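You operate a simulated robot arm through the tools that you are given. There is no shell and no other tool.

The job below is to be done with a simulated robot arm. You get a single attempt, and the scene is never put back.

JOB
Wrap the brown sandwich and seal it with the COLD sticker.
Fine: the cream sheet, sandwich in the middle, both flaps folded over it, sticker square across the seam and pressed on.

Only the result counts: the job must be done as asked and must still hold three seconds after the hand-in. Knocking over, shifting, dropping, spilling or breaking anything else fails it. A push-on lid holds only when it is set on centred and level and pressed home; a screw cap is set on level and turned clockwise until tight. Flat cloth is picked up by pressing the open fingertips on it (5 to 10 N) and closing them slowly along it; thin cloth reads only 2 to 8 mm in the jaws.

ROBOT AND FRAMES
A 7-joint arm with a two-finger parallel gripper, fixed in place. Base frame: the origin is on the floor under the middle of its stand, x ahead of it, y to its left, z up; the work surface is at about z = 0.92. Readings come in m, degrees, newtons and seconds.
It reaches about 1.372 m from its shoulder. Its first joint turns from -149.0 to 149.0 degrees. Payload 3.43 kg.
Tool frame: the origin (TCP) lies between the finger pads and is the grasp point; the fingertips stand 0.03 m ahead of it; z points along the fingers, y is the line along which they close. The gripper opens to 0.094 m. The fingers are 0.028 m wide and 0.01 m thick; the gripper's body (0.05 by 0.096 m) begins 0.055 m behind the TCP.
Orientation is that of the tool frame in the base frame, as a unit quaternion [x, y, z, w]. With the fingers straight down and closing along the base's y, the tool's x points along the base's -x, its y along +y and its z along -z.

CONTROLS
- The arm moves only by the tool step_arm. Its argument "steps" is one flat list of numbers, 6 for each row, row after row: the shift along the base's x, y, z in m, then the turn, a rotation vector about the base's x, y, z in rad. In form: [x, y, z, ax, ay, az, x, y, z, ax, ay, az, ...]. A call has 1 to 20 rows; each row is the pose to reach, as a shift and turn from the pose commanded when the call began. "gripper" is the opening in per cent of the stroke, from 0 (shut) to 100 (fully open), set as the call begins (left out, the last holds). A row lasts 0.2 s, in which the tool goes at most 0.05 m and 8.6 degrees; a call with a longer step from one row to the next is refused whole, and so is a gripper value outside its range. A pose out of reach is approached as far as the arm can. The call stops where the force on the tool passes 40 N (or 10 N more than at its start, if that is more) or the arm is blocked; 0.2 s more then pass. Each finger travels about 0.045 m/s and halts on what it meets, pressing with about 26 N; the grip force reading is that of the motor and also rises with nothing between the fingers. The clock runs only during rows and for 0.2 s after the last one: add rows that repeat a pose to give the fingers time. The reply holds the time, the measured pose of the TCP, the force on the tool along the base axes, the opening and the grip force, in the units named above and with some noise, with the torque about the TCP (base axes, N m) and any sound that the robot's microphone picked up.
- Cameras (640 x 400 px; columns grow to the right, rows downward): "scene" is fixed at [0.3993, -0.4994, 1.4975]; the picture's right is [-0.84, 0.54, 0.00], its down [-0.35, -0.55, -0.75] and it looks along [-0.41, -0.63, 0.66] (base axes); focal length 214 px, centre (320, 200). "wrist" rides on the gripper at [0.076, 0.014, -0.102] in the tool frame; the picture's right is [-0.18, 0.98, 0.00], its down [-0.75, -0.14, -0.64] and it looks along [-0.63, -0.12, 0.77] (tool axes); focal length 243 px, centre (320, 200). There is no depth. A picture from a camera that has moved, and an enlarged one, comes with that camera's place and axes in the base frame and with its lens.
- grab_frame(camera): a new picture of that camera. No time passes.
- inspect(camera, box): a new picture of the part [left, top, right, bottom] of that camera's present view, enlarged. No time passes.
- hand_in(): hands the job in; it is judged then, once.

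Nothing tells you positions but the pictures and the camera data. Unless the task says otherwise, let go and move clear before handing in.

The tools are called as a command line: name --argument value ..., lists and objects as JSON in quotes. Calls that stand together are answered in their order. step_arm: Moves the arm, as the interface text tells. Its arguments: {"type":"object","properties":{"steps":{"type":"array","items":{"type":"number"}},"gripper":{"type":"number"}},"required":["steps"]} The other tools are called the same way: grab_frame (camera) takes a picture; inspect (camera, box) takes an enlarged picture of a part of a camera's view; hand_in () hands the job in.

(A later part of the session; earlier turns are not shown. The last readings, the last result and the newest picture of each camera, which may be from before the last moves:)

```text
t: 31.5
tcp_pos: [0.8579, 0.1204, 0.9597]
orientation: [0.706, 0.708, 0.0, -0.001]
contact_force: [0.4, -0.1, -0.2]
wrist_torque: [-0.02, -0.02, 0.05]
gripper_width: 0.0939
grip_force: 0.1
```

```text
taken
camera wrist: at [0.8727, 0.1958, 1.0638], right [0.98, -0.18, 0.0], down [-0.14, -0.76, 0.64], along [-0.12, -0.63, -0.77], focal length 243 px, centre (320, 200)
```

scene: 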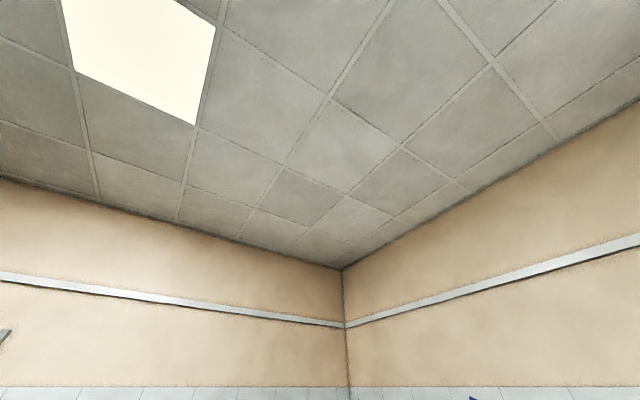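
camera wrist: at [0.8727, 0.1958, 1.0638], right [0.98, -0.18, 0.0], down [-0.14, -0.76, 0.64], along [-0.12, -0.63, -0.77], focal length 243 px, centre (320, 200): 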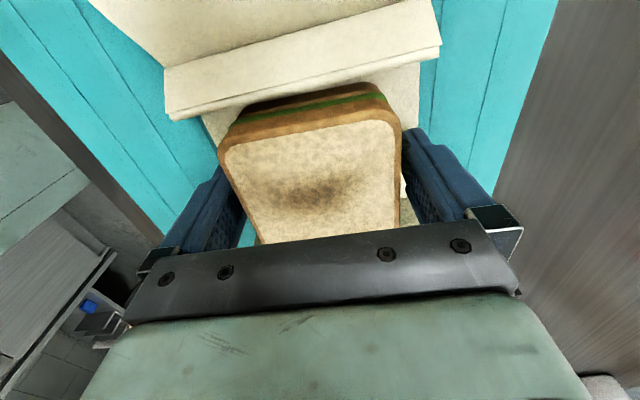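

The sandwich is released on the sheet. I'll rise straight up and look down at the result.

step_arm --steps '[0, 0, 0.01, 0, 0, 0, 0, 0, 0.025, 0, 0, 0, 0, 0, 0.05, 0, 0, 0, 0, 0, 0.09, 0, 0, 0, 0, 0.02, 0.13, 0, 0, 0, 0, 0.05, 0.16, 0, 0, 0, 0, 0.07, 0.18, 0, 0, 0, 0, 0.07, 0.18, 0, 0, 0]'

grab_frame --camera "wrist"

inspect --camera "wrist" --box '[220, 0, 460, 150]'

```text
t: 33.3
tcp_pos: [0.8561, 0.1883, 1.1382]
orientation: [0.707, 0.708, 0.0, 0.0]
contact_force: [-0.4, 0.1, -0.6]
wrist_torque: [0.05, -0.03, 0.03]
gripper_width: 0.094
grip_force: 0.0
```

```text
taken
camera wrist: at [0.8711, 0.265, 1.242], right [0.98, -0.18, 0.0], down [-0.14, -0.76, 0.64], along [-0.12, -0.63, -0.77], focal length 243 px, centre (320, 200)
```

wrist: 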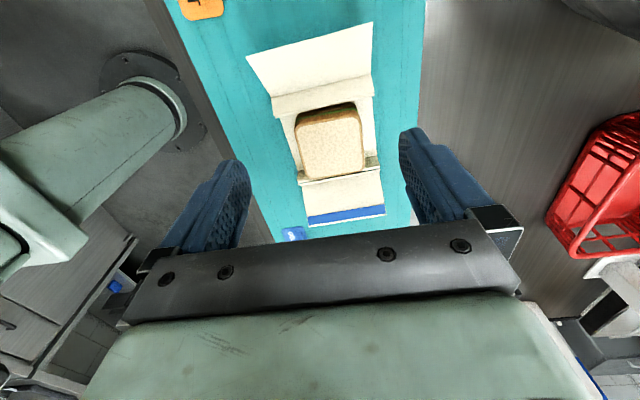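

```text
2.67 times, centred on (340, 75) of wrist
camera zoom: at [0.8711, 0.265, 1.242], right [0.98, -0.18, 0.0], down [-0.14, -0.76, 0.64], along [-0.12, -0.63, -0.77], focal length 647 px, centre (267, 533)
```

zoom: 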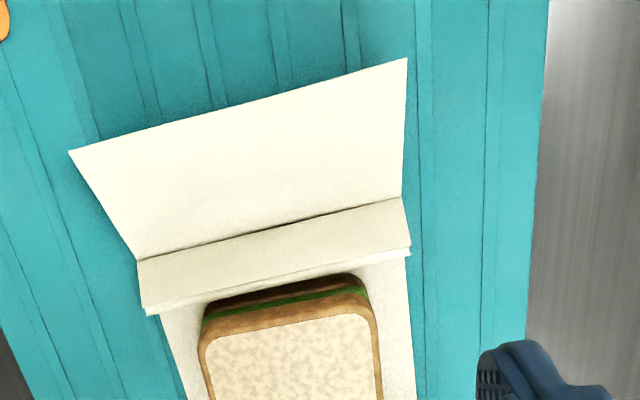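

inspect --camera "wrist" --box '[232, 70, 424, 190]'

inspect --camera "wrist" --box '[240, 130, 432, 250]'

```text
3.33 times, centred on (328, 130) of wrist
camera zoom: at [0.8711, 0.265, 1.242], right [0.98, -0.18, 0.0], down [-0.14, -0.76, 0.64], along [-0.12, -0.63, -0.77], focal length 809 px, centre (293, 433)
```

zoom: 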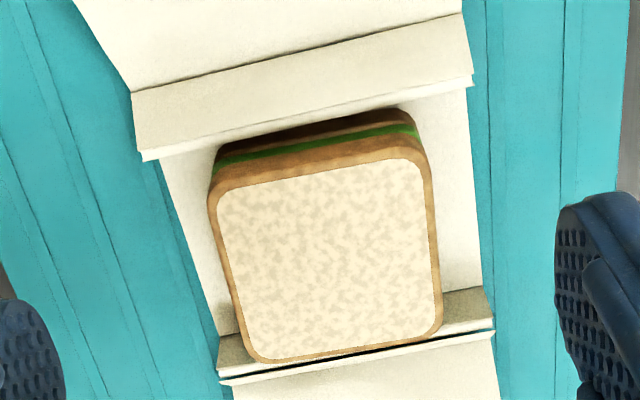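

```text
3.33 times, centred on (336, 190) of wrist
camera zoom: at [0.8711, 0.265, 1.242], right [0.98, -0.18, 0.0], down [-0.14, -0.76, 0.64], along [-0.12, -0.63, -0.77], focal length 809 px, centre (267, 233)
```

zoom: 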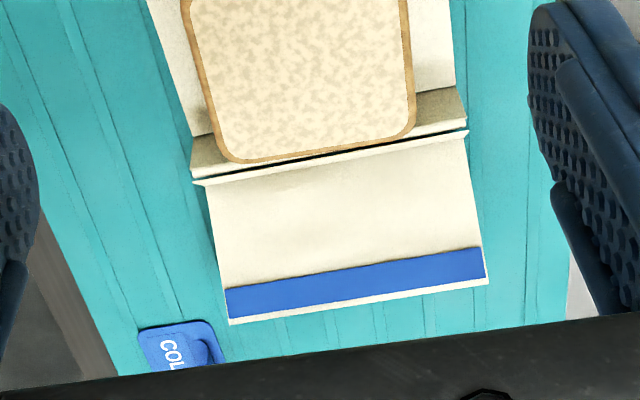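

The sandwich sits square in the middle of the sheet's base. Each side has a small folded wall (about 4.5 cm in all) and a 6.7 cm flap whose free edge stands near (y≈0.236, z≈0.971) on the +y side; I'll turn back to closing along y and test a tilt so I can pinch that flap's edge.

step_arm --steps '[0, 0.01, 0, 0, 0, 0.14, 0, 0.02, 0, 0, 0, 0.28, 0, 0.03, 0, 0, 0, 0.42, 0, 0.04, 0, 0, 0, 0.56, 0, 0.05, 0, 0, 0, 0.7, 0, 0.06, 0, 0, 0, 0.84, 0, 0.07, 0, 0, 0, 0.98, 0, 0.08, 0, 0, 0, 1.12, 0, 0.09, 0, 0, 0, 1.26, 0, 0.1, 0, 0, 0, 1.4, 0, 0.11, 0, 0, 0, 1.53, 0, 0.11, 0, 0, 0, 1.5708, 0, 0.11, 0, 0, 0, 1.5708]'

step_arm --steps '[0, 0, -0.01, -0.14, 0, 0, 0, 0, -0.02, -0.28, 0, 0, 0, 0, -0.03, -0.42, 0, 0, 0, 0, -0.04, -0.56, 0, 0, 0, 0, -0.05, -0.7, 0, 0, 0, 0, -0.05, -0.82, 0, 0, 0, 0, -0.05, -0.9, 0, 0, 0, 0, -0.05, -0.9, 0, 0]' --gripper 34

grab_frame --camera "wrist"

```text
t: 36.1
tcp_pos: [0.8579, 0.3001, 1.1381]
orientation: [-0.002, 1.0, 0.0, -0.001]
contact_force: [-0.3, 0.6, -0.3]
wrist_torque: [-0.02, 0.06, 0.0]
gripper_width: 0.094
grip_force: 0.1
```

```text
t: 37.8
tcp_pos: [0.8817, 0.2731, 1.0645]
orientation: [-0.009, 0.902, -0.43, 0.03]
contact_force: [2.4, 0.6, -10.1]
wrist_torque: [-1.12, -0.77, -0.47]
gripper_width: 0.032
grip_force: 0.1
out of reach, approached as far as the arm can: row 3, 4, 5, 6, 7, 8
stopped in row 8: the force on the tool passed its limit at 44 N (the readings are from after the stop); the commanded pose is now the measured one
```

```text
taken
camera wrist: at [0.8006, 0.3579, 1.1152], right [0.19, 0.63, -0.75], down [0.71, 0.44, 0.55], along [0.68, -0.64, -0.36], focal length 243 px, centre (320, 200)
```

wrist: 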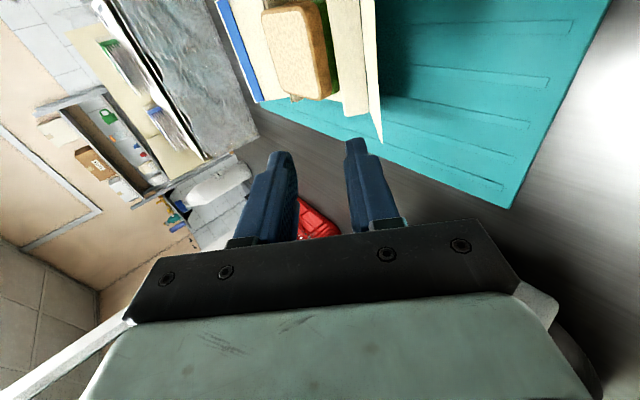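

That tilt (fingers toward -y) is beyond what the arm can do here: it stopped with the position off and a force at the wrist, but nothing on the bench was touched. I'll undo the tilt gradually and rethink with a vertical tool.

step_arm --steps '[-0.002, 0.003, 0.002, 0.1, 0.007, -0.002, -0.005, 0.006, 0.005, 0.23, 0.016, -0.005, -0.008, 0.01, 0.01, 0.36, 0.025, -0.0075, -0.012, 0.013, 0.015, 0.49, 0.034, -0.01, -0.016, 0.016, 0.02, 0.62, 0.043, -0.013, -0.02, 0.02, 0.025, 0.75, 0.052, -0.0157, -0.024, 0.024, 0.03, 0.892, 0.062, -0.0187, -0.024, 0.024, 0.03, 0.892, 0.062, -0.0187]'

grab_frame --camera "wrist"

```text
t: 39.6
tcp_pos: [0.8578, 0.2978, 1.0927]
orientation: [0.0, 1.0, 0.003, 0.0]
contact_force: [-0.6, -0.3, 0.0]
wrist_torque: [0.0, -0.02, -0.03]
gripper_width: 0.0321
grip_force: 0.0
```

```text
taken
camera wrist: at [0.783, 0.3101, 1.1976], right [0.18, 0.98, 0.0], down [0.75, -0.14, 0.64], along [0.63, -0.11, -0.77], focal length 243 px, centre (320, 200)
```

wrist: 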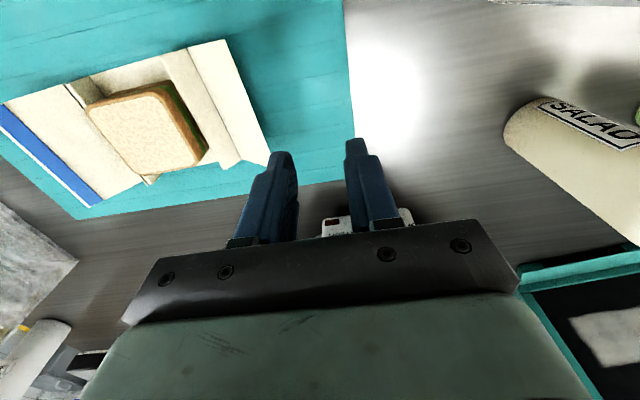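

Vertical again and clear. I'll close the fingers and use them as a pusher: come down just outside the +y flap's edge and gently push it upright to learn how the crease behaves.

step_arm --steps '[0, -0.01, -0.03, 0, 0, -0.006, 0, -0.02, -0.06, 0, 0, -0.006, 0, -0.027, -0.09, 0, 0, -0.006, 0, -0.027, -0.114, 0, 0, -0.006, 0, -0.027, -0.114, 0, 0, -0.006]' --gripper 0

grab_frame --camera "wrist"

```text
t: 40.8
tcp_pos: [0.861, 0.2723, 0.9781]
orientation: [0.002, 1.0, 0.002, -0.001]
contact_force: [0.3, -0.1, 0.4]
wrist_torque: [0.01, 0.03, -0.04]
gripper_width: 0.0001
grip_force: 26.1
```

```text
taken
camera wrist: at [0.7855, 0.2855, 1.0821], right [0.19, 0.98, 0.0], down [0.75, -0.15, 0.64], along [0.63, -0.12, -0.77], focal length 243 px, centre (320, 200)
```

wrist: 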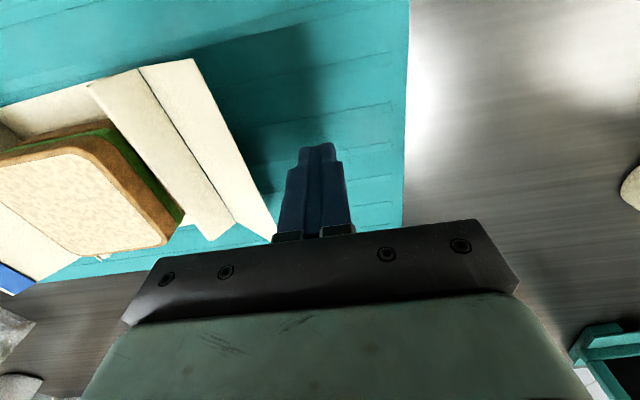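

The closed fingers are just outside the flap's edge, tips about 2.5 cm above the mat. I'll push slowly in -y.

step_arm --steps '[0, -0.008, 0, 0, 0, 0, 0, -0.016, 0, 0, 0, 0, 0, -0.024, 0, 0, 0, 0, 0, -0.032, 0, 0, 0, 0, 0, -0.04, 0, 0, 0, 0, 0, -0.045, 0, 0, 0, 0]'

grab_frame --camera "wrist"

```text
t: 42.2
tcp_pos: [0.8575, 0.2257, 0.9802]
orientation: [0.001, 1.0, 0.002, 0.0]
contact_force: [-0.4, 1.2, 1.7]
wrist_torque: [-0.02, 0.01, 0.01]
gripper_width: 0.0001
grip_force: 26.3
```

```text
taken
camera wrist: at [0.7823, 0.2396, 1.0848], right [0.19, 0.98, 0.0], down [0.75, -0.15, 0.64], along [0.63, -0.12, -0.77], focal length 243 px, centre (320, 200)
```

wrist: 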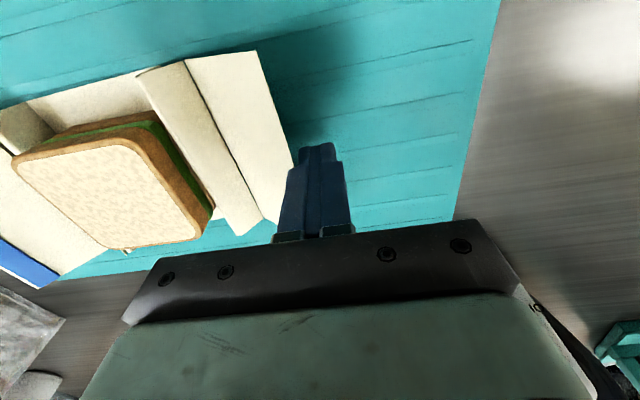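

The finger has just met the flap's edge (about 1–2 N). I'll keep pushing.

step_arm --steps '[0, -0.006, 0, 0, 0, 0, 0, -0.012, 0, 0, 0, 0, 0, -0.018, 0, 0, 0, 0, 0, -0.024, 0, 0, 0, 0, 0, -0.024, 0, 0, 0, 0]'

grab_frame --camera "wrist"

inspect --camera "wrist" --box '[120, 30, 360, 240]'

```text
t: 43.4
tcp_pos: [0.857, 0.1989, 0.9825]
orientation: [0.002, 1.0, 0.002, 0.001]
contact_force: [0.5, 0.2, 0.1]
wrist_torque: [-0.01, -0.02, 0.01]
gripper_width: 0.0
grip_force: 26.0
```

```text
taken
camera wrist: at [0.7821, 0.2141, 1.0852], right [0.19, 0.98, 0.0], down [0.75, -0.15, 0.64], along [0.63, -0.12, -0.77], focal length 243 px, centre (320, 200)
```

wrist: 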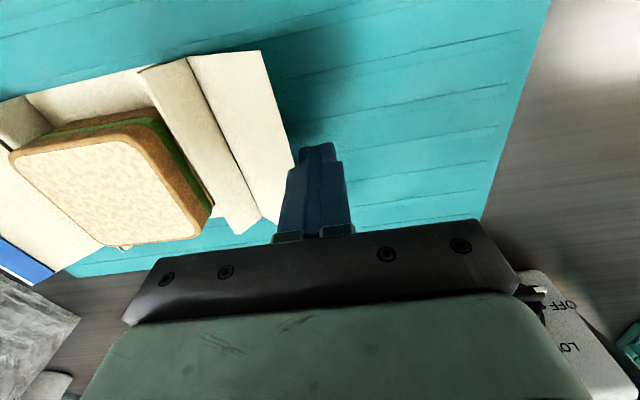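

```text
1.90 times, centred on (240, 135) of wrist
camera zoom: at [0.7821, 0.2141, 1.0852], right [0.19, 0.98, 0.0], down [0.75, -0.15, 0.64], along [0.63, -0.12, -0.77], focal length 462 px, centre (472, 324)
```

zoom: 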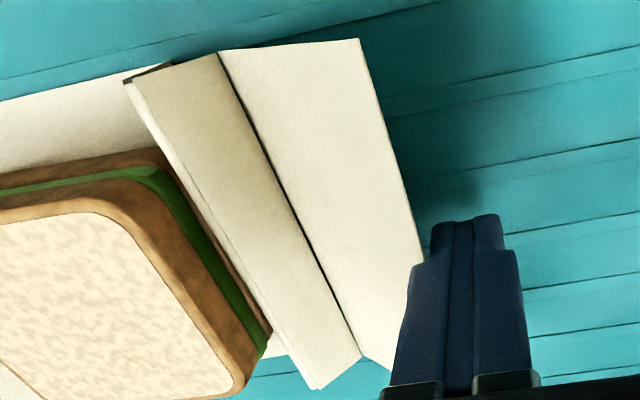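

The push slid the whole sheet with the sandwich about 4.7 cm toward -y instead of bending the flap; the flap kept its 38° slope, so the crease is stiffer than the sheet's friction. I'll back the finger off and study the fold structure closely.

inspect --camera "wrist" --box '[130, 30, 290, 130]'

inspect --camera "wrist" --box '[180, 170, 300, 245]'

inspect --camera "wrist" --box '[0, 90, 160, 290]'

```text
4.00 times, centred on (210, 80) of wrist
camera zoom: at [0.7821, 0.2141, 1.0852], right [0.19, 0.98, 0.0], down [0.75, -0.15, 0.64], along [0.63, -0.12, -0.77], focal length 970 px, centre (760, 680)
```

zoom: 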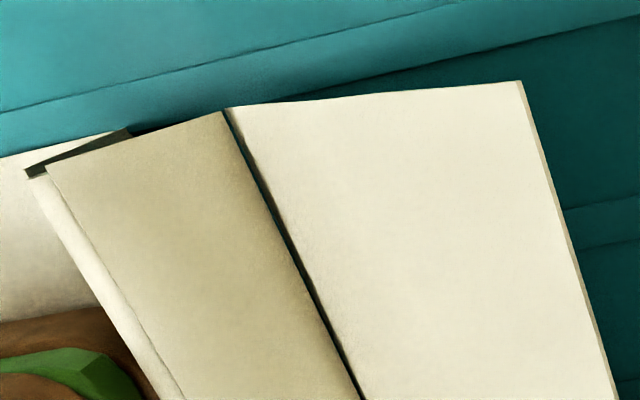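

```text
5.33 times, centred on (240, 208) of wrist
camera zoom: at [0.7821, 0.2141, 1.0852], right [0.19, 0.98, 0.0], down [0.75, -0.15, 0.64], along [0.63, -0.12, -0.77], focal length 1294 px, centre (747, 160)
```

zoom: 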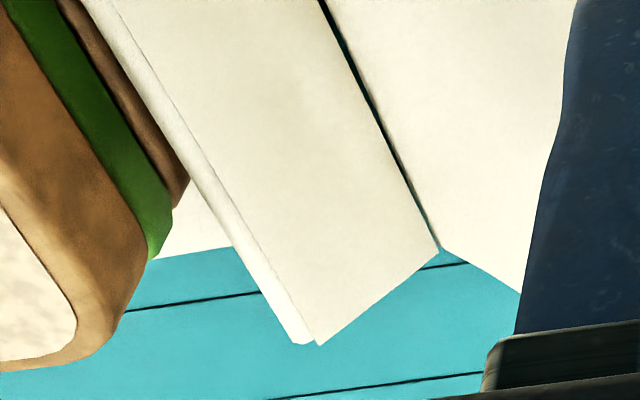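

```text
2.00 times, centred on (80, 190) of wrist
camera zoom: at [0.7821, 0.2141, 1.0852], right [0.19, 0.98, 0.0], down [0.75, -0.15, 0.64], along [0.63, -0.12, -0.77], focal length 485 px, centre (800, 220)
```

zoom: 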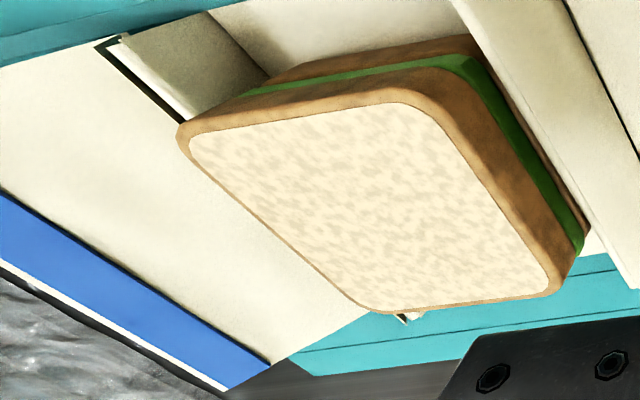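

The sheet is made of rigid panels joined by stiff creases: base, two small wall panels and the flap on each side. I'll back off, open the fingers and take a measuring view from above.

step_arm --steps '[0, 0.015, 0, 0, 0, 0, 0, 0.02, 0.03, 0, 0, 0, 0, 0.02, 0.07, 0, 0, 0, 0, 0, 0.1, 0, 0, 0, 0, -0.03, 0.12, 0, 0, 0, 0, -0.06, 0.13, 0, 0, 0, 0, -0.09, 0.13, 0, 0, 0, 0, -0.1, 0.13, 0, 0, 0, 0, -0.1, 0.13, 0, 0, 0]' --gripper 100

grab_frame --camera "wrist"

inspect --camera "wrist" --box '[200, 20, 440, 170]'

```text
t: 45.4
tcp_pos: [0.857, 0.0991, 1.1099]
orientation: [0.003, 1.0, 0.002, 0.0]
contact_force: [0.0, -0.5, -0.4]
wrist_torque: [0.01, -0.01, -0.02]
gripper_width: 0.094
grip_force: 0.0
```

```text
taken
camera wrist: at [0.7812, 0.1133, 1.2138], right [0.19, 0.98, 0.0], down [0.75, -0.15, 0.64], along [0.63, -0.12, -0.77], focal length 243 px, centre (320, 200)
```

wrist: 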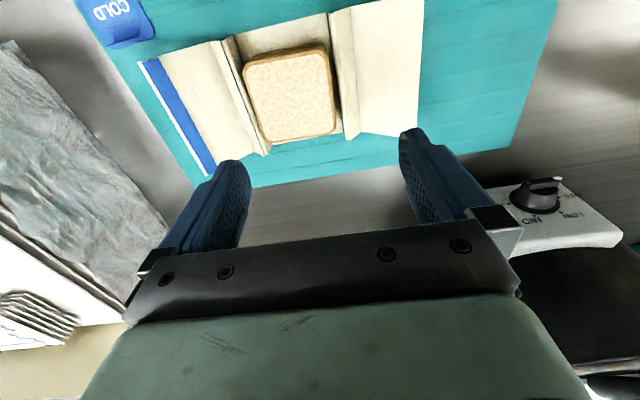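

```text
2.67 times, centred on (320, 95) of wrist
camera zoom: at [0.7812, 0.1133, 1.2138], right [0.19, 0.98, 0.0], down [0.75, -0.15, 0.64], along [0.63, -0.12, -0.77], focal length 647 px, centre (320, 480)
```

zoom: 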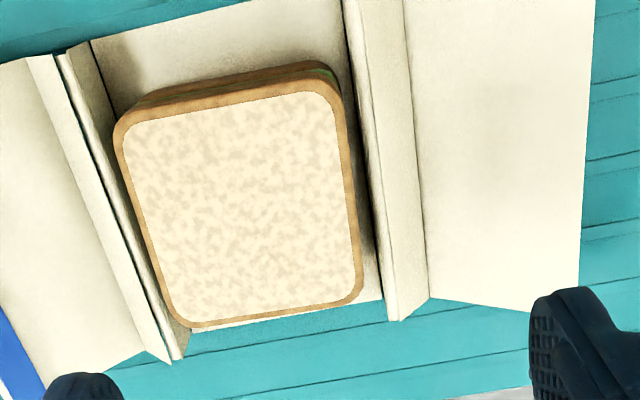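

The sheet and sandwich are still centred on each other, at about (0.855, 0.072). My plan: press the inner fingertip down on the sandwich as an anchor while the outer finger, tilted slightly lower, closes and pushes the flap's edge up and over; I'll get into position above first.

step_arm --steps '[-0.001, 0.02, -0.02, -0.05, 0, 0.006, -0.002, 0.04, -0.05, -0.1, 0, 0.006, -0.002, 0.053, -0.075, -0.15, 0, 0.006, -0.002, 0.053, -0.09, -0.15, 0, 0.006, -0.002, 0.053, -0.1, -0.15, 0, 0.006, -0.002, 0.053, -0.1, -0.15, 0, 0.006]' --gripper 100

grab_frame --camera "wrist"

inspect --camera "wrist" --box '[200, 60, 460, 240]'

```text
t: 46.8
tcp_pos: [0.8557, 0.1508, 1.0096]
orientation: [-0.001, 0.997, -0.073, 0.0]
contact_force: [-0.5, 0.0, 0.6]
wrist_torque: [-0.02, -0.02, 0.01]
gripper_width: 0.0939
grip_force: 0.0
```

```text
taken
camera wrist: at [0.7799, 0.181, 1.11], right [0.18, 0.97, -0.14], down [0.75, -0.04, 0.66], along [0.63, -0.23, -0.74], focal length 243 px, centre (320, 200)
```

wrist: 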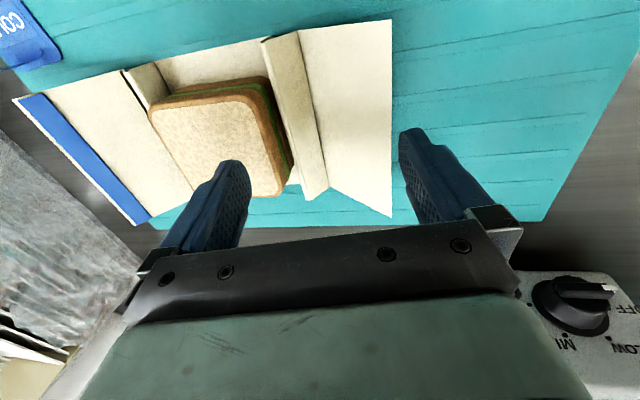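

```text
2.22 times, centred on (330, 150) of wrist
camera zoom: at [0.7799, 0.181, 1.11], right [0.18, 0.97, -0.14], down [0.75, -0.04, 0.66], along [0.63, -0.23, -0.74], focal length 539 px, centre (298, 311)
```

zoom: 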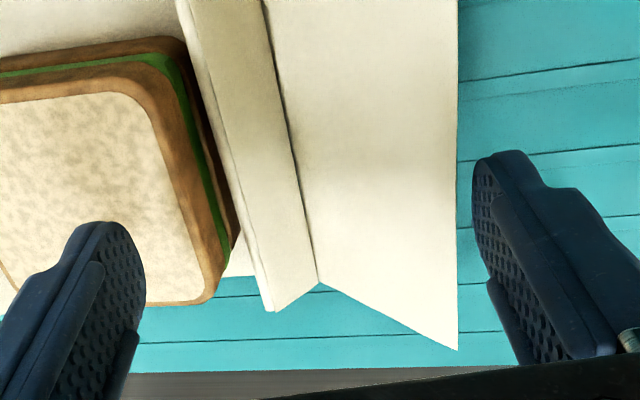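

The inner fingertip is over the sandwich and the outer finger just outside the flap's edge. I'll descend in small steps to touch the sandwich top.

step_arm --steps '[0, 0, -0.005, 0, 0, 0, 0, 0, -0.01, 0, 0, 0, 0, 0, -0.014, 0, 0, 0, 0, 0, -0.016, 0, 0, 0, 0, 0, -0.016, 0, 0, 0]'

inspect --camera "wrist" --box '[200, 60, 460, 240]'

```text
t: 48.0
tcp_pos: [0.8546, 0.154, 0.9937]
orientation: [-0.001, 0.997, -0.073, 0.0]
contact_force: [-0.1, 0.1, 0.3]
wrist_torque: [-0.03, -0.01, 0.0]
gripper_width: 0.0938
grip_force: 0.0
```

```text
2.22 times, centred on (330, 150) of wrist
camera zoom: at [0.7794, 0.182, 1.0946], right [0.18, 0.97, -0.14], down [0.75, -0.04, 0.66], along [0.63, -0.23, -0.74], focal length 539 px, centre (298, 311)
```

zoom: 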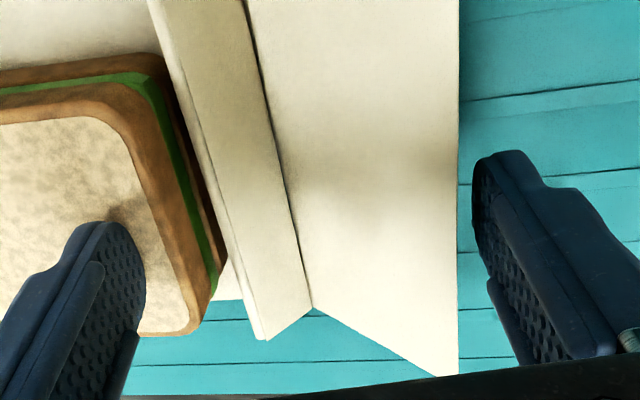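

Still a little above the sandwich (shadow close to the tip). Going down in half-millimetre steps.

step_arm --steps '[0, 0, -0.001, 0, 0, 0, 0, 0, -0.002, 0, 0, 0, 0, 0, -0.003, 0, 0, 0, 0, 0, -0.003, 0, 0, 0]'

```text
t: 49.0
tcp_pos: [0.8554, 0.1526, 0.9914]
orientation: [-0.001, 0.997, -0.073, 0.0]
contact_force: [-4.5, -1.8, 17.0]
wrist_torque: [-0.92, 0.12, -0.24]
gripper_width: 0.0937
grip_force: 0.1
```

Contact at about 17 N on the sandwich top, at the inner fingertip as intended. Now I'll close the gripper in small steps while moving the hand so the inner finger stays put.

step_arm --steps '[0, -0.0028, 0.0004, 0, 0, 0, 0, -0.0028, 0.0004, 0, 0, 0]' --gripper 94

step_arm --steps '[0, -0.0028, 0.0004, 0, 0, 0, 0, -0.0028, 0.0004, 0, 0, 0]' --gripper 88

inspect --camera "wrist" --box '[200, 60, 460, 240]'

```text
t: 49.6
tcp_pos: [0.8545, 0.1513, 0.9918]
orientation: [-0.001, 0.997, -0.073, 0.001]
contact_force: [-0.9, 0.7, 21.1]
wrist_torque: [-0.98, 0.04, 0.02]
gripper_width: 0.0895
grip_force: 1.2
```

```text
t: 50.2
tcp_pos: [0.8552, 0.1484, 0.9927]
orientation: [-0.001, 0.997, -0.073, 0.001]
contact_force: [3.2, 2.0, 21.5]
wrist_torque: [-0.88, -0.05, 0.17]
gripper_width: 0.0837
grip_force: 0.5
```

```text
2.22 times, centred on (330, 150) of wrist
camera zoom: at [0.7802, 0.1773, 1.0936], right [0.18, 0.97, -0.14], down [0.75, -0.04, 0.66], along [0.63, -0.23, -0.74], focal length 539 px, centre (298, 311)
```

zoom: 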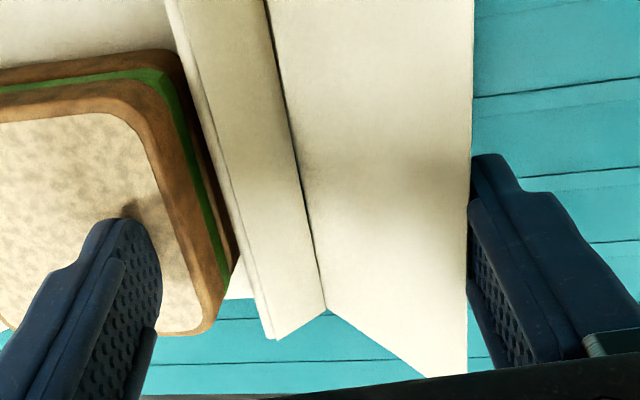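

The outer finger has reached the flap's edge and the inner fingertip holds at about 21 N. Continuing to close.

step_arm --steps '[0, -0.0028, 0.0005, 0, 0, 0, 0, -0.0028, 0.0005, 0, 0, 0]' --gripper 82

step_arm --steps '[0, -0.0028, 0.0005, 0, 0, 0, 0, -0.0028, 0.0005, 0, 0, 0]' --gripper 76

grab_frame --camera "wrist"

inspect --camera "wrist" --box '[200, 60, 460, 240]'

```text
t: 50.8
tcp_pos: [0.8543, 0.1476, 0.9925]
orientation: [-0.001, 0.997, -0.072, 0.0]
contact_force: [1.6, 17.1, 19.8]
wrist_torque: [-0.11, -0.04, -0.01]
gripper_width: 0.0829
grip_force: 5.5
```

```text
t: 51.4
tcp_pos: [0.855, 0.142, 0.992]
orientation: [-0.001, 0.997, -0.073, 0.0]
contact_force: [-0.1, 13.5, 19.7]
wrist_torque: [-0.11, -0.01, 0.01]
gripper_width: 0.0827
grip_force: 9.7
```

```text
taken
camera wrist: at [0.7802, 0.1718, 1.0939], right [0.18, 0.97, -0.14], down [0.75, -0.04, 0.66], along [0.63, -0.23, -0.74], focal length 243 px, centre (320, 200)
```

wrist: 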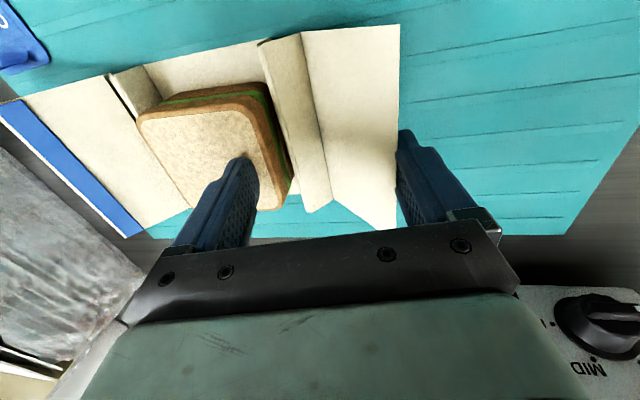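

```text
2.22 times, centred on (330, 150) of wrist
camera zoom: at [0.7802, 0.1718, 1.0939], right [0.18, 0.97, -0.14], down [0.75, -0.04, 0.66], along [0.63, -0.23, -0.74], focal length 539 px, centre (298, 311)
```

zoom: 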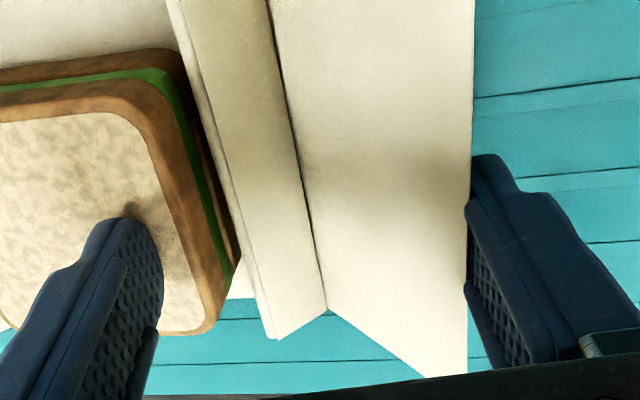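

The fingers stalled at 8.3 cm: the flap edge resists about 10 N without bending, and the hand dragged the sandwich and sheet a few millimetres. I'll hold still a moment to see whether the crease yields as the grip force builds.

step_arm --steps '[0, 0, 0, 0, 0, 0, 0, 0, 0, 0, 0, 0, 0, 0, 0, 0, 0, 0, 0, 0, 0, 0, 0, 0]'

inspect --camera "wrist" --box '[200, 60, 460, 240]'

```text
t: 52.4
tcp_pos: [0.8548, 0.1432, 0.9935]
orientation: [0.0, 0.997, -0.073, -0.001]
contact_force: [-0.2, 10.5, 19.6]
wrist_torque: [-0.26, 0.05, 0.02]
gripper_width: 0.082
grip_force: 9.5
```

```text
2.22 times, centred on (330, 150) of wrist
camera zoom: at [0.7802, 0.1718, 1.0939], right [0.18, 0.97, -0.14], down [0.75, -0.04, 0.66], along [0.63, -0.23, -0.74], focal length 539 px, centre (298, 311)
```

zoom: 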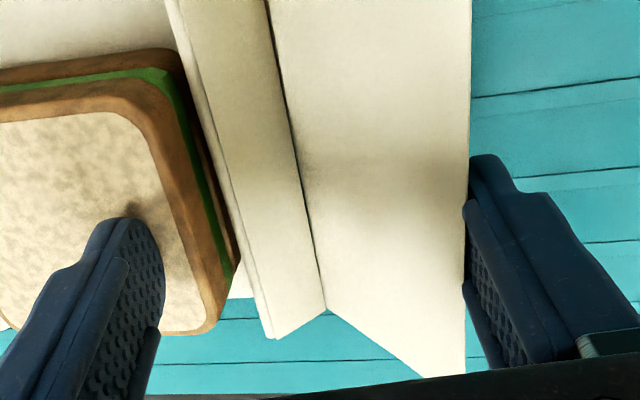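

The flap isn't stiff: its edge has to rise as it swings, and friction against my upright finger locks it, so pushing sideways only drags. I'll release, then pinch the flap's edge between the fingers and carry it up and over along its arc instead.

step_arm --steps '[0, 0.0005, 0.001, 0, 0, 0, 0, 0.004, 0.004, 0, 0, 0, 0, 0.008, 0.01, 0, 0, 0, 0, 0.01, 0.025, 0, 0, 0, 0, 0.01, 0.045, 0, 0, 0, 0, 0, 0.07, 0, 0, 0, 0, -0.02, 0.1, 0, 0, 0, 0, -0.04, 0.11, 0.08, 0, 0, 0, -0.04, 0.115, 0.147, 0, 0, 0, -0.04, 0.115, 0.147, 0, 0]' --gripper 100

grab_frame --camera "wrist"

inspect --camera "wrist" --box '[200, 20, 440, 170]'

```text
t: 54.6
tcp_pos: [0.8557, 0.1036, 1.1096]
orientation: [-0.001, 1.0, 0.001, 0.0]
contact_force: [-0.1, -0.1, -0.3]
wrist_torque: [0.0, -0.03, -0.02]
gripper_width: 0.094
grip_force: 0.1
```

```text
taken
camera wrist: at [0.7807, 0.1169, 1.213], right [0.18, 0.98, 0.0], down [0.75, -0.14, 0.64], along [0.63, -0.12, -0.77], focal length 243 px, centre (320, 200)
```

wrist: 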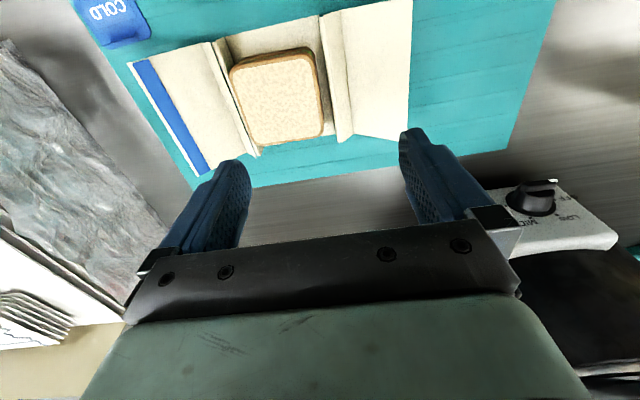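

```text
2.67 times, centred on (320, 95) of wrist
camera zoom: at [0.7807, 0.1169, 1.213], right [0.18, 0.98, 0.0], down [0.75, -0.14, 0.64], along [0.63, -0.12, -0.77], focal length 647 px, centre (320, 480)
```

zoom: 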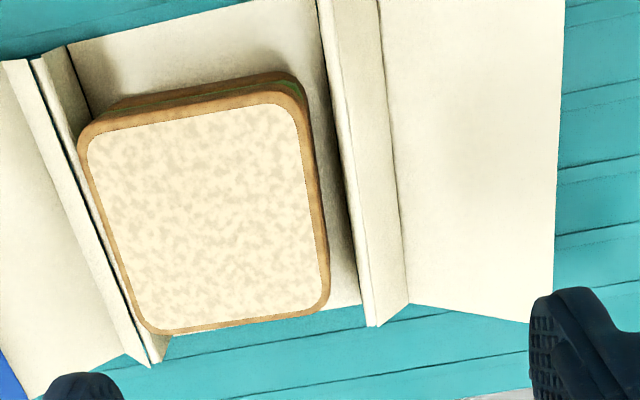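

The sandwich and base are still centred within 2 mm (sandwich y≈0.064, base y≈0.066), and the +y flap runs from its crease (0.134, 0.931) up to its edge (0.187, 0.972). I'll move to the +y side, lower down, and test how much tilt the arm allows there.

step_arm --steps '[0, 0.04, 0, 0, 0, 0, 0, 0.08, 0, 0, 0, 0, 0, 0.12, -0.01, 0, 0, 0, 0, 0.147, -0.03, 0, 0, 0, 0, 0.147, -0.06, 0, 0, 0, 0, 0.147, -0.075, -0.1, 0, 0, 0, 0.147, -0.075, -0.2, 0, 0, 0, 0.147, -0.075, -0.28, 0, 0, 0, 0.147, -0.075, -0.28, 0, 0]' --gripper 40

step_arm --steps '[0, 0, 0, -0.04, 0, 0, 0, 0, 0, -0.08, 0, 0, 0, 0, 0, -0.12, 0, 0, 0, 0, 0, -0.12, 0, 0]'

```text
t: 56.6
tcp_pos: [0.8557, 0.2472, 1.0321]
orientation: [-0.001, 0.99, -0.14, 0.0]
contact_force: [0.2, -0.4, -0.3]
wrist_torque: [0.01, -0.02, -0.01]
gripper_width: 0.0375
grip_force: 0.0
```

```text
t: 57.6
tcp_pos: [0.8546, 0.2486, 1.0323]
orientation: [-0.002, 0.98, -0.199, 0.0]
contact_force: [0.0, 0.8, -0.8]
wrist_torque: [0.01, -0.02, -0.04]
gripper_width: 0.0378
grip_force: 0.0
```

A tilt of 23° works at this height. I'll try a bit more, in small steps.

step_arm --steps '[0, 0, -0.01, -0.04, 0, 0, 0, 0, -0.02, -0.08, 0, 0, 0, 0, -0.02, -0.12, 0, 0, 0, 0, -0.02, -0.12, 0, 0]'

step_arm --steps '[0, 0, 0, -0.04, 0, 0, 0, 0, 0, -0.08, 0, 0, 0, 0, 0, -0.12, 0, 0, 0, 0, 0, -0.12, 0, 0]'

grab_frame --camera "wrist"

```text
t: 58.6
tcp_pos: [0.8553, 0.2502, 1.0132]
orientation: [-0.001, 0.966, -0.257, 0.0]
contact_force: [0.0, -0.2, 0.4]
wrist_torque: [-0.01, 0.01, 0.02]
gripper_width: 0.0374
grip_force: 0.0
```

```text
t: 59.6
tcp_pos: [0.8552, 0.2502, 1.0128]
orientation: [-0.001, 0.949, -0.315, -0.001]
contact_force: [0.1, -0.5, -0.3]
wrist_torque: [0.0, 0.03, 0.02]
gripper_width: 0.0376
grip_force: 0.0
```

```text
taken
camera wrist: at [0.7801, 0.3233, 1.088], right [0.18, 0.79, -0.59], down [0.75, 0.27, 0.6], along [0.63, -0.55, -0.55], focal length 243 px, centre (320, 200)
```

wrist: 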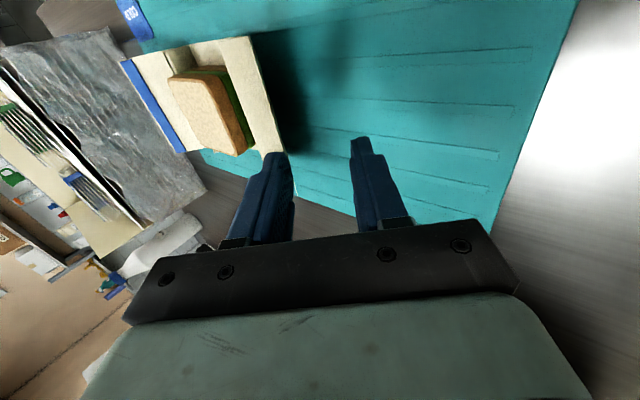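

A 37° tilt works here. One more small increment to line up with the flap's slope.

step_arm --steps '[0, 0, 0, -0.04, 0, 0, 0, 0, 0, -0.08, 0, 0, 0, 0, 0, -0.12, 0, 0, 0, 0, 0, -0.16, 0, 0, 0, 0, 0, -0.16, 0, 0]'

grab_frame --camera "wrist"

inspect --camera "wrist" --box '[120, 20, 420, 200]'

```text
t: 60.8
tcp_pos: [0.8546, 0.2505, 1.0129]
orientation: [-0.001, 0.921, -0.389, 0.001]
contact_force: [-0.2, 0.5, 0.2]
wrist_torque: [-0.01, 0.03, 0.01]
gripper_width: 0.0377
grip_force: 0.0
```

```text
taken
camera wrist: at [0.7802, 0.3334, 1.076], right [0.18, 0.69, -0.71], down [0.75, 0.36, 0.55], along [0.63, -0.63, -0.45], focal length 243 px, centre (320, 200)
```

wrist: 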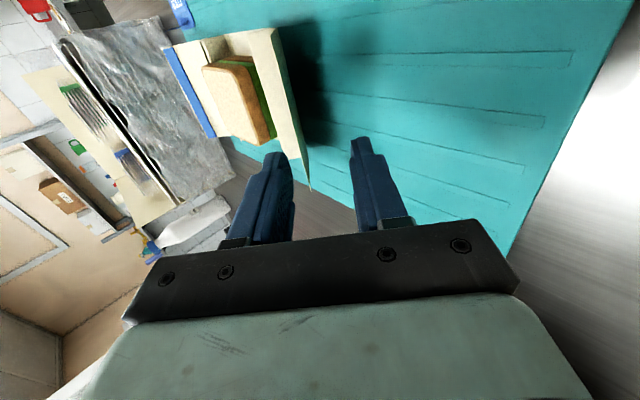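

```text
2.13 times, centred on (270, 110) of wrist
camera zoom: at [0.7802, 0.3334, 1.076], right [0.18, 0.69, -0.71], down [0.75, 0.36, 0.55], along [0.63, -0.63, -0.45], focal length 518 px, centre (427, 392)
```

zoom: 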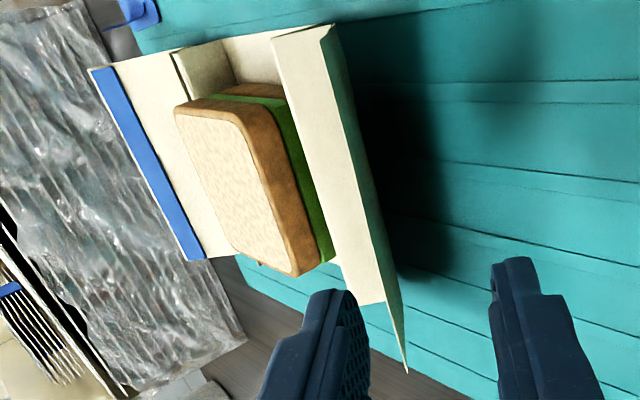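

A 46° tilt is reachable, nearly parallel to the flap. I'll slide the open fingers around the flap's edge along the tool direction, one finger above and one below.

step_arm --steps '[0, -0.006, 0.005, 0, 0, 0, 0, -0.012, 0.01, 0, 0, 0, 0, -0.0228, -0.0004, 0, 0, 0, 0, -0.0335, -0.0109, 0, 0, 0, 0, -0.0335, -0.0109, 0, 0, 0]'

inspect --camera "wrist" --box '[180, 40, 460, 240]'

```text
t: 62.0
tcp_pos: [0.854, 0.2151, 1.0013]
orientation: [-0.001, 0.921, -0.388, 0.0]
contact_force: [0.5, 0.5, 0.6]
wrist_torque: [-0.01, 0.03, 0.04]
gripper_width: 0.0376
grip_force: 0.0
```

```text
2.00 times, centred on (320, 140) of wrist
camera zoom: at [0.7789, 0.298, 1.0642], right [0.18, 0.69, -0.71], down [0.75, 0.36, 0.55], along [0.63, -0.63, -0.45], focal length 485 px, centre (320, 320)
```

zoom: 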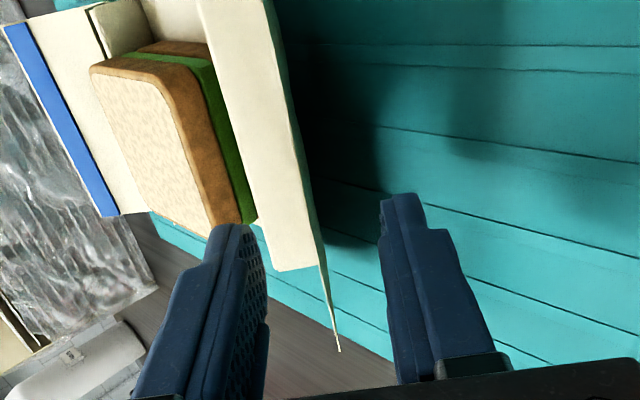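

The flap lies edge-on between the two fingers. I'll slide in the last 2 cm.

step_arm --steps '[0, -0.0054, -0.0052, 0, 0, 0, 0, -0.0108, -0.0104, 0, 0, 0, 0, -0.0162, -0.0157, 0, 0, 0, 0, -0.0205, -0.0198, 0, 0, 0, 0, -0.0205, -0.0198, 0, 0, 0]'

inspect --camera "wrist" --box '[180, 40, 460, 240]'

```text
t: 63.2
tcp_pos: [0.8538, 0.1939, 0.981]
orientation: [-0.001, 0.921, -0.388, -0.001]
contact_force: [0.5, -0.3, -0.1]
wrist_torque: [-0.02, 0.02, -0.02]
gripper_width: 0.0377
grip_force: 0.1
```

```text
2.00 times, centred on (320, 140) of wrist
camera zoom: at [0.7788, 0.2788, 1.0449], right [0.18, 0.69, -0.71], down [0.75, 0.36, 0.55], along [0.63, -0.63, -0.45], focal length 485 px, centre (320, 320)
```

zoom: 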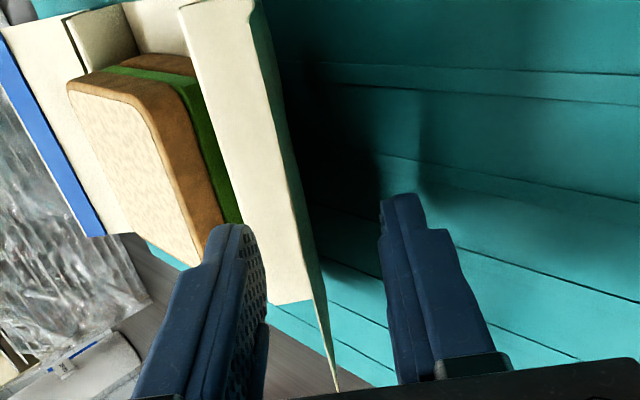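

The flap's edge is centred between the jaws. Closing slowly onto it.

step_arm --steps '[0, 0, 0, 0, 0, 0, 0, 0, 0, 0, 0, 0]' --gripper 15

step_arm --steps '[0, 0, 0, 0, 0, 0, 0, 0, 0, 0, 0, 0, 0, 0, 0, 0, 0, 0]' --gripper 0

inspect --camera "wrist" --box '[180, 40, 460, 240]'

```text
t: 63.8
tcp_pos: [0.8543, 0.1947, 0.9821]
orientation: [-0.001, 0.921, -0.39, -0.001]
contact_force: [-0.1, 0.0, 1.3]
wrist_torque: [0.0, 0.02, -0.01]
gripper_width: 0.0141
grip_force: 0.1
```

```text
t: 64.6
tcp_pos: [0.854, 0.1946, 0.9827]
orientation: [0.0, 0.921, -0.39, 0.001]
contact_force: [0.2, -2.0, 6.1]
wrist_torque: [-0.62, -0.01, 0.02]
gripper_width: 0.0033
grip_force: 27.0
```

```text
2.00 times, centred on (320, 140) of wrist
camera zoom: at [0.7786, 0.2787, 1.0454], right [0.18, 0.68, -0.71], down [0.75, 0.36, 0.55], along [0.63, -0.63, -0.45], focal length 485 px, centre (320, 320)
```

zoom: 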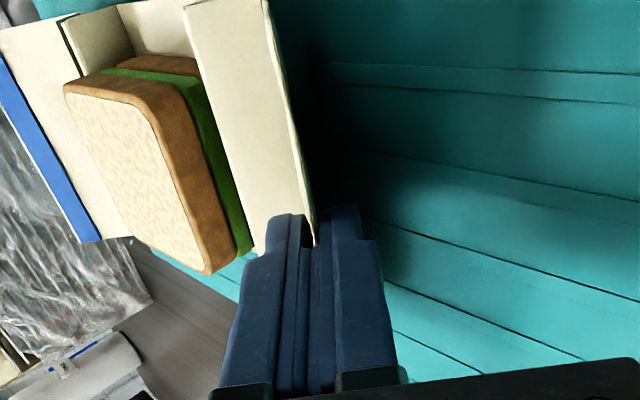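

The flap is pinched (3.3 mm in the jaws). I'll now carry it along its natural arc: rotate the tool with it while lifting, in short stages, checking forces and pictures.

step_arm --steps '[0, -0.0044, 0.0063, 0.07, 0, 0, 0, -0.0092, 0.0124, 0.14, 0, 0, 0, -0.0141, 0.0181, 0.209, 0, 0, 0, -0.0193, 0.0235, 0.279, 0, 0, 0, -0.0193, 0.0235, 0.279, 0, 0]'

grab_frame --camera "wrist"

inspect --camera "wrist" --box '[140, 30, 420, 230]'

```text
t: 65.8
tcp_pos: [0.8566, 0.1779, 1.0075]
orientation: [-0.001, 0.967, -0.256, 0.0]
contact_force: [2.8, 14.5, 18.1]
wrist_torque: [-0.38, -0.2, 0.16]
gripper_width: 0.0022
grip_force: 26.1
```

```text
taken
camera wrist: at [0.7798, 0.2407, 1.09], right [0.18, 0.85, -0.49], down [0.75, 0.2, 0.63], along [0.63, -0.48, -0.61], focal length 243 px, centre (320, 200)
```

wrist: 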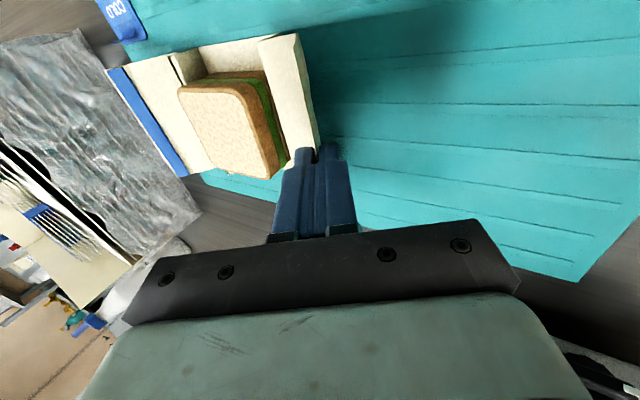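

```text
2.00 times, centred on (280, 130) of wrist
camera zoom: at [0.7798, 0.2407, 1.09], right [0.18, 0.85, -0.49], down [0.75, 0.2, 0.63], along [0.63, -0.48, -0.61], focal length 485 px, centre (400, 340)
```

zoom: 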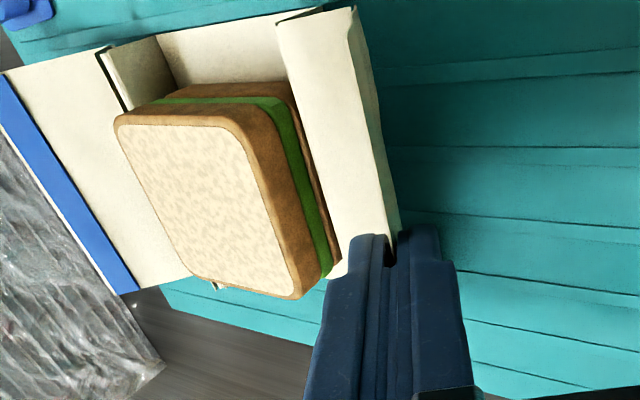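

The flap is still in the jaws, but the readings (about 23 N along the flap) show I'm pressing it toward its crease. I'll lift a few millimetres to relieve that.

step_arm --steps '[0, 0.001, 0.002, 0, 0, 0, 0, 0.002, 0.004, 0, 0, 0, 0, 0.002, 0.004, 0, 0, 0]'

inspect --camera "wrist" --box '[180, 40, 380, 180]'

```text
t: 66.6
tcp_pos: [0.8533, 0.1779, 1.008]
orientation: [-0.001, 0.966, -0.257, -0.002]
contact_force: [-1.2, -1.6, -0.9]
wrist_torque: [0.02, -0.01, -0.09]
gripper_width: 0.0018
grip_force: 25.2
```

```text
2.86 times, centred on (280, 110) of wrist
camera zoom: at [0.779, 0.2412, 1.0921], right [0.18, 0.85, -0.49], down [0.76, 0.2, 0.62], along [0.63, -0.48, -0.61], focal length 693 px, centre (434, 457)
```

zoom: 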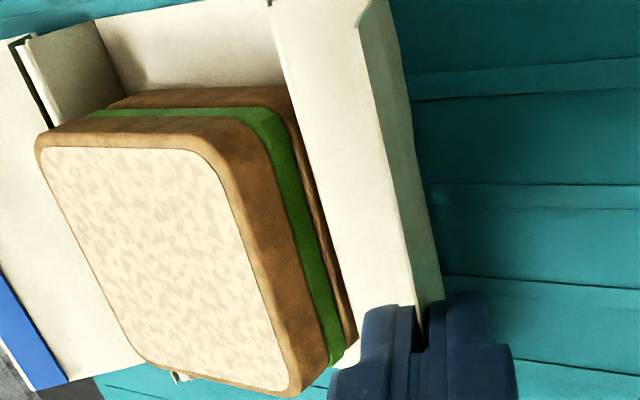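

The force is back to zero with the flap still held, now at about 60°. Continuing the arc to about 75°.

step_arm --steps '[0, -0.0053, 0.0048, 0.0655, 0, 0, 0, -0.0108, 0.0089, 0.131, 0, 0, 0, -0.0163, 0.0127, 0.196, 0, 0, 0, -0.0221, 0.0162, 0.262, 0, 0, 0, -0.0221, 0.0162, 0.262, 0, 0]'

inspect --camera "wrist" --box '[140, 20, 400, 200]'

```text
t: 67.8
tcp_pos: [0.8558, 0.1559, 1.0272]
orientation: [-0.001, 0.992, -0.128, 0.001]
contact_force: [-1.3, 0.1, -0.7]
wrist_torque: [-0.01, 0.13, -0.09]
gripper_width: 0.0017
grip_force: 26.7
```

```text
2.22 times, centred on (270, 110) of wrist
camera zoom: at [0.7812, 0.1951, 1.1234], right [0.18, 0.95, -0.25], down [0.75, 0.03, 0.66], along [0.63, -0.31, -0.71], focal length 539 px, centre (431, 400)
```

zoom: 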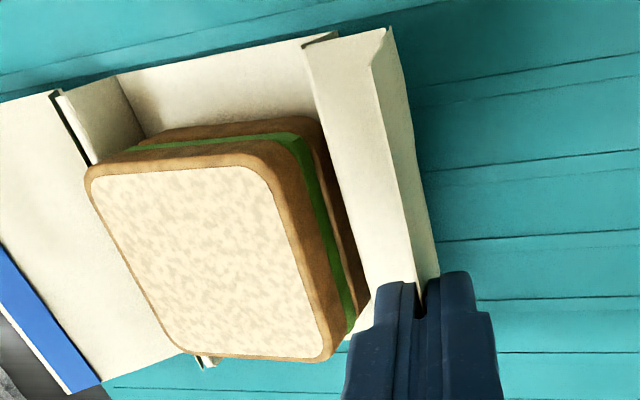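

Smooth so far: zero force and the flap follows at about 75°. Continuing to upright and a bit beyond.

step_arm --steps '[0, -0.0063, 0.0032, 0.0655, 0, 0, 0, -0.0126, 0.006, 0.131, 0, 0, 0, -0.019, 0.0085, 0.196, 0, 0, 0, -0.0254, 0.0107, 0.262, 0, 0, 0, -0.0254, 0.0107, 0.262, 0, 0]'

inspect --camera "wrist" --box '[140, 20, 400, 200]'

```text
t: 69.0
tcp_pos: [0.8564, 0.1287, 1.0375]
orientation: [-0.001, 1.0, 0.001, 0.0]
contact_force: [-0.3, -0.9, -0.1]
wrist_torque: [-0.04, 0.07, -0.01]
gripper_width: 0.0019
grip_force: 25.7
```

```text
2.22 times, centred on (270, 110) of wrist
camera zoom: at [0.7809, 0.1437, 1.141], right [0.18, 0.98, 0.0], down [0.75, -0.14, 0.64], along [0.63, -0.11, -0.77], focal length 539 px, centre (431, 400)
```

zoom: 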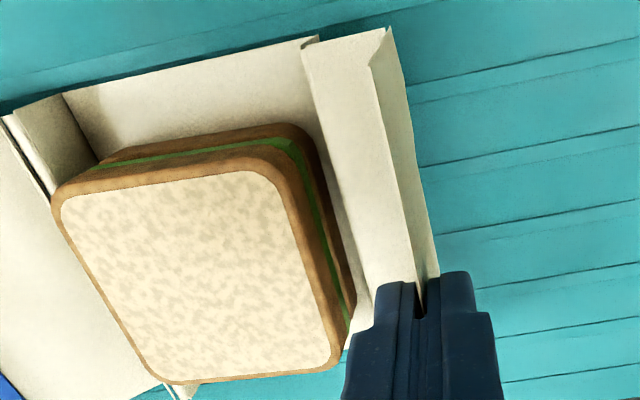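

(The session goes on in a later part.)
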